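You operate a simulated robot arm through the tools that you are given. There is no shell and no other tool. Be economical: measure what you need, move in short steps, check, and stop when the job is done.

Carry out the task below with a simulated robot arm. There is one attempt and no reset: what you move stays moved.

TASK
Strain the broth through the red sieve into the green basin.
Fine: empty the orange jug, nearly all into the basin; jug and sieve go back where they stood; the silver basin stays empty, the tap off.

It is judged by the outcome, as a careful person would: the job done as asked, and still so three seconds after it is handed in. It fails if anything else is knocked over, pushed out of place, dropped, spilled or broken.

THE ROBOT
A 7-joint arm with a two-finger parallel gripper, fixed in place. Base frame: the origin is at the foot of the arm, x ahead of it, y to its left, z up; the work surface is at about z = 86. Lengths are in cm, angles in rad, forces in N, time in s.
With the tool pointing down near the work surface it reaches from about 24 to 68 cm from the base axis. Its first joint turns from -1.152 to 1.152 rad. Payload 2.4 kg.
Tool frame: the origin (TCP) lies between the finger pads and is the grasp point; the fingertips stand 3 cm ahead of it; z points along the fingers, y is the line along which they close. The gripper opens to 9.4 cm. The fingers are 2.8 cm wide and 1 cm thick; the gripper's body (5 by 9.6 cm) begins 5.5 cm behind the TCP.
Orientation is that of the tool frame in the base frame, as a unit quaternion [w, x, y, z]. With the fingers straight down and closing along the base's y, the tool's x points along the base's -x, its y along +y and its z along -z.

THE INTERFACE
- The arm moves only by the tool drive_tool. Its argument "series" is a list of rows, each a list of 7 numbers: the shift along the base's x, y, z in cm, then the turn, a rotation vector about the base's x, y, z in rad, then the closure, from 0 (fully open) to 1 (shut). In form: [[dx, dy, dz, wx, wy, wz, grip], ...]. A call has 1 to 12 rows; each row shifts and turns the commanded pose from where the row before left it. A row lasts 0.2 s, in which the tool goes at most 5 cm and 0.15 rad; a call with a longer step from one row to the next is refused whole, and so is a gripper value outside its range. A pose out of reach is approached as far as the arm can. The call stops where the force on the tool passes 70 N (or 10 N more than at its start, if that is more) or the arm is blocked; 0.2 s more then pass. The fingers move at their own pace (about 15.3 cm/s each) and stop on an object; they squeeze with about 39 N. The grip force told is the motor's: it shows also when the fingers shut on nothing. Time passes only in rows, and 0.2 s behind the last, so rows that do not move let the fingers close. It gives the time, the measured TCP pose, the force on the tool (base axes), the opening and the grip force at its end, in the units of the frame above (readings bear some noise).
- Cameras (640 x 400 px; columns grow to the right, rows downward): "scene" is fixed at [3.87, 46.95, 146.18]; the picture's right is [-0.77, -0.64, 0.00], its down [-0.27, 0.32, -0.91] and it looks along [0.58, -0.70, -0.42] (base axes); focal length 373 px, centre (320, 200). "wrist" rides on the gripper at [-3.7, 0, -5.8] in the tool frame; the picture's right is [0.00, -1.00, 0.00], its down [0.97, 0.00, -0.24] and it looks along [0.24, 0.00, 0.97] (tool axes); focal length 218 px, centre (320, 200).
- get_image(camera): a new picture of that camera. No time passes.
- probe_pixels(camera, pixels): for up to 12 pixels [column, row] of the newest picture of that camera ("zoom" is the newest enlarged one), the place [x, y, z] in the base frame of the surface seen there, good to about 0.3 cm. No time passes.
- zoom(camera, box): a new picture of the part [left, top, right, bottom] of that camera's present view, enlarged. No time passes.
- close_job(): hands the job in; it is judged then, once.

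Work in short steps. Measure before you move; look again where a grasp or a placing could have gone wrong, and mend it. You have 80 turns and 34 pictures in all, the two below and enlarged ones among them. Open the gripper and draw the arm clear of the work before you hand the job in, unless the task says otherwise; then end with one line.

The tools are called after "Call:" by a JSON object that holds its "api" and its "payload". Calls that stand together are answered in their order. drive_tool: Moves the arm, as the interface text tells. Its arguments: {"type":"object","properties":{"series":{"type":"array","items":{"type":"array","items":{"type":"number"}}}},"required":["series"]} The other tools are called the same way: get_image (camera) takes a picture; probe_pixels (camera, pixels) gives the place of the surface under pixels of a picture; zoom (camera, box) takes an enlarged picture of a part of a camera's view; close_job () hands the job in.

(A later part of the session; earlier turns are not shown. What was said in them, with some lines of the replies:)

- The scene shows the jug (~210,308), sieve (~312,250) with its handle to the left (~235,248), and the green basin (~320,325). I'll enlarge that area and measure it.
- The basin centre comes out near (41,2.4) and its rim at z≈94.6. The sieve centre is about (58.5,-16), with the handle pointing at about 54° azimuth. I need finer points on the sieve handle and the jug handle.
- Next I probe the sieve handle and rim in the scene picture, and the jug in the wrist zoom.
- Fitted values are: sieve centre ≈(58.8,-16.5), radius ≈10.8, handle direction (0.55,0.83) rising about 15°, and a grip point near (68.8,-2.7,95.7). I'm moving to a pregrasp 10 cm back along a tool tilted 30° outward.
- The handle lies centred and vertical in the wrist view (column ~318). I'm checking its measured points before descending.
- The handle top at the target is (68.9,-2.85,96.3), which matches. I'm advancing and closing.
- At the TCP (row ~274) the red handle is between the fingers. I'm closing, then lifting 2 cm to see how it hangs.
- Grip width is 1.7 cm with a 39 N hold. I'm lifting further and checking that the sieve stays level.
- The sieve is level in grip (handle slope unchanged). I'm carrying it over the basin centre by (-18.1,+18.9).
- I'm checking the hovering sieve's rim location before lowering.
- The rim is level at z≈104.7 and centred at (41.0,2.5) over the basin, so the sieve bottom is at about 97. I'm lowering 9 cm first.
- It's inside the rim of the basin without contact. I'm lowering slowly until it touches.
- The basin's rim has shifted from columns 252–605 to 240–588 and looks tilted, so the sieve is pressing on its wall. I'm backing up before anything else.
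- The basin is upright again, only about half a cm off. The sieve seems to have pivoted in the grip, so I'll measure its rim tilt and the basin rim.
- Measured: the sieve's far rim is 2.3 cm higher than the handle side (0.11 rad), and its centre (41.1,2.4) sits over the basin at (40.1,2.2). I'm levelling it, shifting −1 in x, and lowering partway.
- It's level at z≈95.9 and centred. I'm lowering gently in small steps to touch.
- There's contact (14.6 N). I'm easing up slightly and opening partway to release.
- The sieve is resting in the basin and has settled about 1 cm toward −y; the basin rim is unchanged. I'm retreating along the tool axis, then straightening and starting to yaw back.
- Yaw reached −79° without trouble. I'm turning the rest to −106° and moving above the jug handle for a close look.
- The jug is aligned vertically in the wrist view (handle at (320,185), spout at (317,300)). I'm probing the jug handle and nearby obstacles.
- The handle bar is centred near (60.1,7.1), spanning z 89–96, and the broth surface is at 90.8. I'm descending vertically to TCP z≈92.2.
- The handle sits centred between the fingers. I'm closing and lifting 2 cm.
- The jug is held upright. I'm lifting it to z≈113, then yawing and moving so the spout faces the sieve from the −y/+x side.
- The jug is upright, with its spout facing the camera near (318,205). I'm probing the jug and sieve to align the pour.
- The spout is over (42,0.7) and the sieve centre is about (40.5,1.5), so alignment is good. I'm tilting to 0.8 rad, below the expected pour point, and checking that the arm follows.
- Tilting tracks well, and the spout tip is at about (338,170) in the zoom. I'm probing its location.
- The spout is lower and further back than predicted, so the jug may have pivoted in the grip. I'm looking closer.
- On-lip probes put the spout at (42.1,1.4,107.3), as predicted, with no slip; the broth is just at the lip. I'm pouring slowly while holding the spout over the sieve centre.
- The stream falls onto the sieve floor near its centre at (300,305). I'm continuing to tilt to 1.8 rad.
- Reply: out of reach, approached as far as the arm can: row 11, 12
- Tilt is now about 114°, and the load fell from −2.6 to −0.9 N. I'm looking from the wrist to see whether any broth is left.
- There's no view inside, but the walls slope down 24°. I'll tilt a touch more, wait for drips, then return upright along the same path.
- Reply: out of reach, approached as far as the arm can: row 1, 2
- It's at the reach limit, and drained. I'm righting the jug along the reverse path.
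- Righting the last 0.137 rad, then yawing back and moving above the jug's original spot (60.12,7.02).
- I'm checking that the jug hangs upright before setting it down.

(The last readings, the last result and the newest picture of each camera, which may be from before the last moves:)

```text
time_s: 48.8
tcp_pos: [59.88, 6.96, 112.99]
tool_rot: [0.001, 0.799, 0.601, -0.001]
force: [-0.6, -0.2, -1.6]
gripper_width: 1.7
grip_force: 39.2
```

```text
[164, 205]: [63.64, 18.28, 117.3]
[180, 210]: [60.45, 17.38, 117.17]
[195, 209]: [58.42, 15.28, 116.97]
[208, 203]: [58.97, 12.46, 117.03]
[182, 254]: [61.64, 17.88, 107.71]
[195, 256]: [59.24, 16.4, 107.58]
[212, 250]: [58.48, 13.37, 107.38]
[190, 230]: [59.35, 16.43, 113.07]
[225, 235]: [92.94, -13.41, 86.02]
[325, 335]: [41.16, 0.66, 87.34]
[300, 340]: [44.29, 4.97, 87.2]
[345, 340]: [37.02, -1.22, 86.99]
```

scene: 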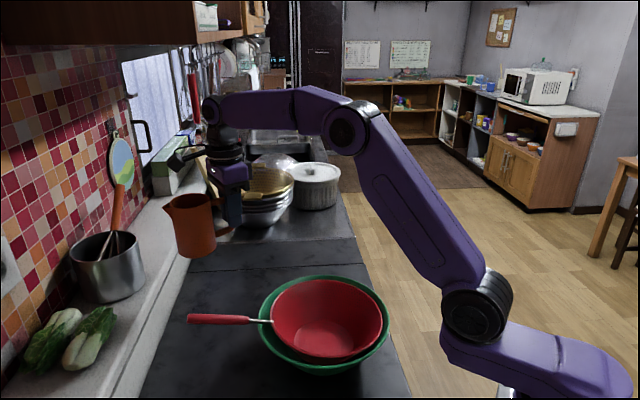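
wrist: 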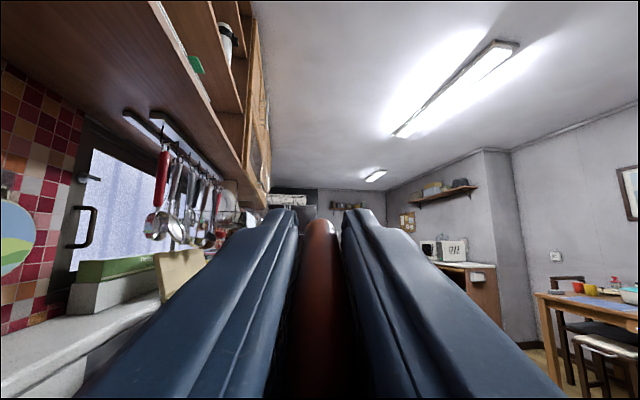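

It's upright, with rim at 117.1 (originally 96.75) and the spout over its original place. I'm lowering 19.5 cm, then feeling for contact.

Call:
{"api": "drive_tool", "payload": {"series": [[0.15, 0, -2, 0, 0, 0, 1], [0, 0, -3, 0, 0, 0, 1], [0, 0, -3, 0, 0, 0, 1], [0, 0, -3, 0, 0, 0, 1], [0, 0, -3, 0, 0, 0, 1], [0, 0, -2.5, 0, 0, 0, 1], [0, 0, -1.5, 0, 0, 0, 1], [0, 0, -1, 0, 0, 0, 1], [0, 0, -0.5, 0, 0, 0, 1], [0, 0, 0, 0, 0, 0, 1]]}}

Call:
{"api": "drive_tool", "payload": {"series": [[0, 0, -0.3, 0, 0, 0, 1], [0, 0, -0.3, 0, 0, 0, 1], [0, 0, 0, 0, 0, 0, 1]]}}

```text
time_s: 51.0
tcp_pos: [60.2, 6.95, 93.63]
tool_rot: [0.0, 0.799, 0.602, -0.001]
force: [0.5, 0.0, -1.4]
gripper_width: 1.7
grip_force: 39.1
```

```text
time_s: 51.8
tcp_pos: [60.25, 6.97, 92.93]
tool_rot: [0.0, 0.799, 0.602, -0.001]
force: [-0.6, -0.7, -0.8]
gripper_width: 1.71
grip_force: 38.6
```

Call:
{"api": "drive_tool", "payload": {"series": [[0, 0, -0.25, 0, 0, 0, 1], [0, 0, -0.15, 0, 0, 0, 1], [0, 0, 0, 0, 0, 0, 1]]}}

```text
time_s: 52.6
tcp_pos: [60.18, 7.01, 92.55]
tool_rot: [0.002, 0.799, 0.602, 0.0]
force: [0.5, 0.6, -0.6]
gripper_width: 1.71
grip_force: 39.2
```

The load is mostly off. One more small step to find firm contact.

Call:
{"api": "drive_tool", "payload": {"series": [[0, 0, -0.2, 0, 0, 0, 1], [0, 0, 0, 0, 0, 0, 1]]}}

```text
time_s: 53.2
tcp_pos: [60.28, 7.04, 92.5]
tool_rot: [0.001, 0.798, 0.602, -0.001]
force: [-1.8, -0.6, 4.7]
gripper_width: 1.69
grip_force: 39.1
```

Contact at 4.7 N. I'm releasing, rising straight up, and moving back while yawing toward the sieve-handle orientation.

Call:
{"api": "drive_tool", "payload": {"series": [[0, 0, 0, 0, 0, 0, 0.6], [0, 0, 0, 0, 0, 0, 0.2], [0, 0, 0, 0, 0, 0, 0], [0, 0, 1.5, 0, 0, 0, 0], [0, 0, 4, 0, 0, 0, 0], [0, 0, 4.5, 0, 0, 0, 0], [0, 0, 4.5, 0, 0, 0, 0], [0, 0, 4.5, 0, 0, 0, 0], [0, 0, 4, 0, 0, 0, 0], [-4, 0, 2, 0, 0, 0.14, 0], [-4, 0, 0, 0, 0, 0.148, 0], [-4, 0, 0, 0, 0, 0.148, 0]]}}

Call:
{"api": "drive_tool", "payload": {"series": [[-2, 0, 0, 0, 0, 0.148, 0], [0, 0, 0, 0, 0, 0.148, 0], [0, 0, 0, 0, 0, 0.148, 0], [0, 0, 0, 0, 0, 0.148, 0], [0, 0, 0, 0, 0, 0.148, 0], [0, 0, 0, 0, 0, 0.148, 0], [0, 0, 0, 0, 0, 0.148, 0], [0, 0, 0, 0, 0, 0.148, 0], [0, 0, 0, 0, 0, 0.148, 0], [0, 0, 0, 0, 0, 0.148, 0], [0, 0, 0, 0, 0, 0.148, 0], [0, 0, 0, 0, 0, 0.148, 0]]}}

Call:
{"api": "zoom", "payload": {"camera": "scene", "box": [160, 235, 400, 385]}}

```text
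time_s: 55.8
tcp_pos: [48.03, 6.89, 117.38]
tool_rot: [0.0, 0.649, 0.761, -0.001]
force: [-0.7, -0.1, -0.1]
gripper_width: 9.39
grip_force: 0.1
```

```text
time_s: 58.4
tcp_pos: [46.22, 6.95, 117.37]
tool_rot: [0.001, -0.18, 0.984, 0.0]
force: [0.3, 0.5, -0.7]
gripper_width: 9.39
grip_force: 0.1
```

```text
2.67 times, centred on (280, 310) of scene
```

zoom: 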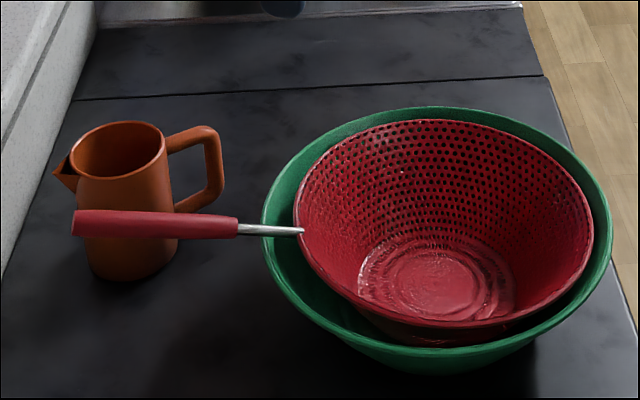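

The jug stands exactly where it was. I'm probing the sieve's handle and rim.

Call:
{"api": "probe_pixels", "payload": {"camera": "zoom", "pixels": [[78, 223], [120, 223], [160, 226], [200, 227], [232, 228], [265, 230], [295, 231], [298, 240], [440, 324], [591, 235], [540, 150], [430, 120]]}}

```text
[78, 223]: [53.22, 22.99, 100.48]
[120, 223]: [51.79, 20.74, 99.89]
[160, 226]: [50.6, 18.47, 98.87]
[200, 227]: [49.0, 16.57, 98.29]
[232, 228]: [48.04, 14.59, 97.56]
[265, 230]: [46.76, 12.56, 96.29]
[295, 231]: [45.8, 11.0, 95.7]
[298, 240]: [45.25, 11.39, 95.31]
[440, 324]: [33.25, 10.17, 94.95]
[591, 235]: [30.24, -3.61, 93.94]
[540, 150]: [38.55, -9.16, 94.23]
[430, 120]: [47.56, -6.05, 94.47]
```

The handle now points along (0.525,0.851). I'm orienting (yaw +0.656, tilt 0.55) to a pregrasp 9 cm back from (49.3,15.7,97.7).

Call:
{"api": "drive_tool", "payload": {"series": [[0, 0, 0, 0, 0, 0.131, 0.35], [0, 0, 0, 0, 0, 0.131, 0.35], [0, 0, 0, 0, 0, 0.131, 0.35], [0, 0, 0, 0, 0, 0.131, 0.35], [0, 0, 0, 0, 0, 0.132, 0.35], [0.15, 1.19, -3, 0.117, -0.0722, 0, 0.35], [0.15, 1.19, -3, 0.117, -0.0722, 0, 0.35], [0.15, 1.19, -3, 0.117, -0.0722, 0, 0.35], [0.15, 1.19, -3, 0.117, -0.0722, 0, 0.35], [0, 0, 0, 0, 0, 0, 0.35]]}}

Call:
{"api": "get_image", "payload": {"camera": "wrist"}}

```text
time_s: 60.6
tcp_pos: [46.74, 11.79, 105.36]
tool_rot: [0.238, -0.469, 0.84, 0.133]
force: [-0.1, 0.2, 1.2]
gripper_width: 6.11
grip_force: 0.0
```

```text
3 pictures are left
```

wrist: 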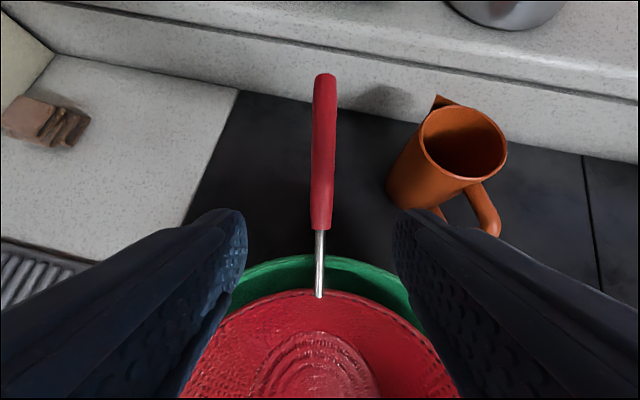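

The handle is centred (columns 320–325) and the jug looks empty. I'm probing the handle for the final approach.

Call:
{"api": "probe_pixels", "payload": {"camera": "wrist", "pixels": [[325, 85], [323, 150], [322, 190], [321, 210], [320, 227], [319, 260], [319, 292], [465, 150], [315, 340]]}}

```text
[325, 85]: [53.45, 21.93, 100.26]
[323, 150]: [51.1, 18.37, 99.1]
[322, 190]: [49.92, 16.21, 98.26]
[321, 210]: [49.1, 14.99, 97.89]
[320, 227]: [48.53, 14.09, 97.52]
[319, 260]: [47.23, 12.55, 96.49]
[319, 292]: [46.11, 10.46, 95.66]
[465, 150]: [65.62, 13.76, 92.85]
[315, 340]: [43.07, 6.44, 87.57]
```

Advancing to (49.5,15.6,97.4) and closing.

Call:
{"api": "drive_tool", "payload": {"series": [[0.69, 0.95, -2, 0, 0, 0, 0.35], [0.69, 0.95, -2, 0, 0, 0, 0.35], [0.69, 0.95, -2, 0, 0, 0, 0.35], [0.69, 0.95, -1.95, 0, 0, 0, 0.35], [0, 0, 0, 0, 0, 0, 0.6], [0, 0, 0, 0, 0, 0, 1], [0, 0, 0, 0, 0, 0, 1], [0, 0, 0, 0, 0, 0, 1]]}}

```text
time_s: 62.4
tcp_pos: [49.6, 15.53, 97.48]
tool_rot: [0.237, -0.468, 0.841, 0.133]
force: [-0.1, 0.9, 0.5]
gripper_width: 2.12
grip_force: 39.0
```

Gripped (2.1 cm). I'm lifting slowly above the basin and waiting for it to drain.

Call:
{"api": "drive_tool", "payload": {"series": [[0, 0, 0.5, 0, 0, 0, 1], [0, 0, 1, 0, 0, 0, 1], [0, 0, 1.5, 0, 0, 0, 1], [0, 0, 1.5, 0, 0, 0, 1], [0, 0, 2, 0, 0, 0, 1], [0, 0, 2, 0, 0, 0, 1], [0, 0, 1.5, 0, 0, 0, 1], [0, 0, 1, 0, 0, 0, 1], [0, 0, 0, 0, 0, 0, 1], [0, 0, 0, 0, 0, 0, 1], [0, 0, 0, 0, 0, 0, 1], [0, 0, 0, 0, 0, 0, 1]]}}

Call:
{"api": "zoom", "payload": {"camera": "scene", "box": [160, 225, 400, 375]}}

```text
time_s: 65.0
tcp_pos: [49.58, 15.52, 108.49]
tool_rot: [0.237, -0.469, 0.84, 0.133]
force: [-0.1, 0.8, -0.8]
gripper_width: 2.13
grip_force: 38.9
```

```text
2.67 times, centred on (280, 300) of scene
```

zoom: 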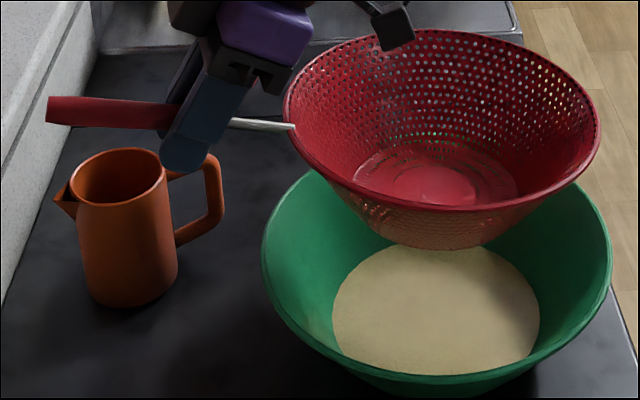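

Broth is in the basin. I'm measuring the sieve's rim pose.

Call:
{"api": "probe_pixels", "payload": {"camera": "zoom", "pixels": [[450, 31], [545, 62], [597, 130], [560, 188], [440, 209], [350, 185], [300, 145], [287, 120], [320, 58], [100, 112], [60, 112], [430, 180]]}}

```text
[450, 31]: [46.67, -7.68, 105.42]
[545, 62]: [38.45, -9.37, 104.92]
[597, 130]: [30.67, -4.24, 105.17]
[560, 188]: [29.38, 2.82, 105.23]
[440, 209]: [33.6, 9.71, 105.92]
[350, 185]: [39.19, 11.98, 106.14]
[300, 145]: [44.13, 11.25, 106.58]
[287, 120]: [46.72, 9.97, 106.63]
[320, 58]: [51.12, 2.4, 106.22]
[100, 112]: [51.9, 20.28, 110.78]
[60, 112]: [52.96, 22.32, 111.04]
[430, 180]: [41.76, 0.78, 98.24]
```

The sieve droops 0.08 rad away from the handle. I'm levelling it and waiting a bit for drips, before carrying it home.

Call:
{"api": "drive_tool", "payload": {"series": [[0, 0, 0, -0.034, 0.021, -0.0125, 1], [0, 0, 0, -0.034, 0.021, -0.0125, 1], [0, 0, 0, 0, 0, 0, 1], [0, 0, 0, 0, 0, 0, 1], [0, 0, 0, 0, 0, 0, 1], [0, 0, 0, 0, 0, 0, 1], [0, 0, 0, 0, 0, 0, 1], [0, 0, 0, 0, 0, 0, 1], [0, 0, 0, 0, 0, 0, 1], [0, 0, 0, 0, 0, 0, 1], [0, 0, 0, 0, 0, 0, 1]]}}

Call:
{"api": "drive_tool", "payload": {"series": [[0.7, -0.65, 0, 0, 0, 0, 1], [1.8, -1.7, 0, 0, 0, 0, 1], [2.5, -2.35, 0, 0, 0, 0, 1], [2.5, -2.35, 0, 0, 0, 0, 1], [2.5, -2.35, 0, 0, 0, 0, 1], [2.5, -2.35, 0, 0, 0, 0, 1], [2.5, -2.35, 0, 0, 0, 0, 1], [2.3, -2.15, 0, 0, 0, 0, 1], [1.3, -1.2, 0, 0, 0, 0, 1], [0.55, -0.55, 0, 0, 0, 0, 1], [0, 0, 0, 0, 0, 0, 1]]}}

```text
time_s: 67.4
tcp_pos: [49.57, 15.66, 108.45]
tool_rot: [0.206, -0.463, 0.855, 0.111]
force: [0.2, 0.1, -1.0]
gripper_width: 2.09
grip_force: 38.9
```

```text
time_s: 69.8
tcp_pos: [68.69, -2.51, 108.33]
tool_rot: [0.206, -0.463, 0.855, 0.111]
force: [1.5, 0.7, -1.5]
gripper_width: 2.09
grip_force: 38.8
```

It's above the original place. Lowering 12 cm, then slowly to contact.

Call:
{"api": "drive_tool", "payload": {"series": [[0, 0, -1.5, 0, 0, 0, 1], [0, 0, -2.5, 0, 0, 0, 1], [0, 0, -2.5, 0, 0, 0, 1], [0, 0, -2.5, 0, 0, 0, 1], [0, 0, -1.5, 0, 0, 0, 1], [0, 0, -1, 0, 0, 0, 1], [0, 0, 0, 0, 0, 0, 1]]}}

Call:
{"api": "drive_tool", "payload": {"series": [[0, 0, -0.3, 0, 0, 0, 1], [0, 0, -0.3, 0, 0, 0, 1], [0, 0, 0, 0, 0, 0, 1]]}}

```text
time_s: 71.4
tcp_pos: [68.9, -2.59, 96.81]
tool_rot: [0.206, -0.463, 0.855, 0.11]
force: [0.1, 0.0, -0.4]
gripper_width: 2.1
grip_force: 39.4
```

```text
time_s: 72.2
tcp_pos: [68.69, -2.4, 96.17]
tool_rot: [0.207, -0.463, 0.855, 0.111]
force: [-0.8, 0.2, -0.9]
gripper_width: 2.09
grip_force: 38.9
```

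Call:
{"api": "drive_tool", "payload": {"series": [[0, 0, -0.2, 0, 0, 0, 1], [0, 0, -0.2, 0, 0, 0, 1], [0, 0, 0, 0, 0, 0, 1]]}}

```text
time_s: 73.0
tcp_pos: [68.64, -2.57, 95.87]
tool_rot: [0.206, -0.463, 0.855, 0.111]
force: [0.4, 0.9, -1.7]
gripper_width: 2.11
grip_force: 39.2
```

Call:
{"api": "drive_tool", "payload": {"series": [[0, 0, -0.2, 0, 0, 0, 1], [0, 0, -0.2, 0, 0, 0, 1], [0, 0, 0, 0, 0, 0, 1]]}}

```text
time_s: 73.8
tcp_pos: [68.68, -2.38, 95.52]
tool_rot: [0.207, -0.463, 0.855, 0.111]
force: [-0.6, -0.4, -1.6]
gripper_width: 2.1
grip_force: 38.6
```

Call:
{"api": "drive_tool", "payload": {"series": [[0, 0, -0.2, 0, 0, 0, 1], [0, 0, -0.1, 0, 0, 0, 1], [0, 0, 0, 0, 0, 0, 1]]}}

```text
time_s: 74.6
tcp_pos: [68.69, -2.43, 95.26]
tool_rot: [0.208, -0.463, 0.854, 0.11]
force: [2.0, 0.6, 11.8]
gripper_width: 2.11
grip_force: 39.3
```

Contact found. I'm releasing gradually and retreating along the tool axis, then up and clear.

Call:
{"api": "drive_tool", "payload": {"series": [[0, 0, 0.15, 0, 0, 0, 1], [0, 0, 0, 0, 0, 0, 0.7], [0, 0, 0, 0, 0, 0, 0.45], [0, 0, 0, 0, 0, 0, 0.35], [-0.5, -0.75, 1.8, 0, 0, 0, 0.3], [-0.75, -1.1, 2.7, 0, 0, 0, 0.2], [-0.75, -1.1, 2.7, 0, 0, 0, 0], [-1, -1, 3.5, 0, 0, 0, 0], [-1, 0, 4, 0, 0, 0, 0], [-2, 0, 4, 0, 0, 0, 0], [-3, 0, 3, 0, 0, 0, 0], [-3, 0, 2, 0, 0, 0, 0]]}}

Call:
{"api": "get_image", "payload": {"camera": "scene"}}

Call:
{"api": "probe_pixels", "payload": {"camera": "scene", "pixels": [[211, 249], [230, 249], [240, 250], [252, 251], [268, 252], [354, 250], [315, 227], [300, 270], [187, 295], [242, 308], [300, 335], [330, 345]]}}

```text
time_s: 77.2
tcp_pos: [56.54, -6.38, 119.17]
tool_rot: [0.205, -0.464, 0.855, 0.112]
force: [-0.4, 0.4, 0.2]
gripper_width: 9.39
grip_force: 0.1
```

```text
1 pictures are left
```

scene: 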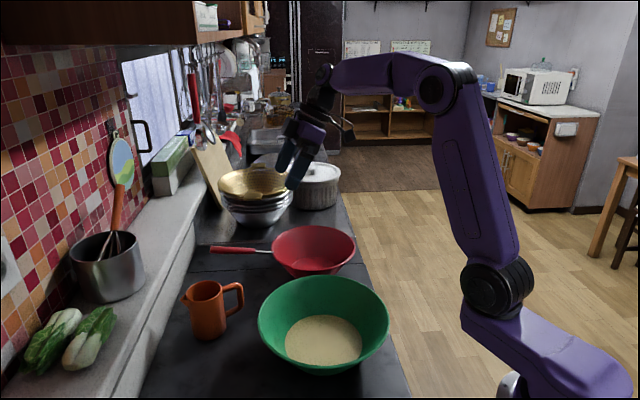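

```text
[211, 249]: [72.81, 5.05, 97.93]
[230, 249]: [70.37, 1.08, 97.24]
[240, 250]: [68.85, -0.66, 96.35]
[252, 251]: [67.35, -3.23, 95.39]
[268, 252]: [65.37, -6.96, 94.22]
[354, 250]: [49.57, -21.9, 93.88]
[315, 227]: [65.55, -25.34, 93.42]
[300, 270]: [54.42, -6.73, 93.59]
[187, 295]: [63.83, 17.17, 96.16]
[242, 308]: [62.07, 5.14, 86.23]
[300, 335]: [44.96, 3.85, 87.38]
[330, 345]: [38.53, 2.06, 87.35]
```

The sieve and jug are back within a few mm of where they stood. The broth is in the green basin, nothing else was disturbed, and the arm is clear.

Call:
{"api": "close_job", "payload": {}}

```text
The job is handed in.
```

The broth is strained through the red sieve into the green basin and the jug looks empty. The jug and sieve are back in place to within a few mm, but while I was setting the sieve in, the basin tipped briefly and slid about 0.5 cm. I didn't touch the silver basin or the tap.
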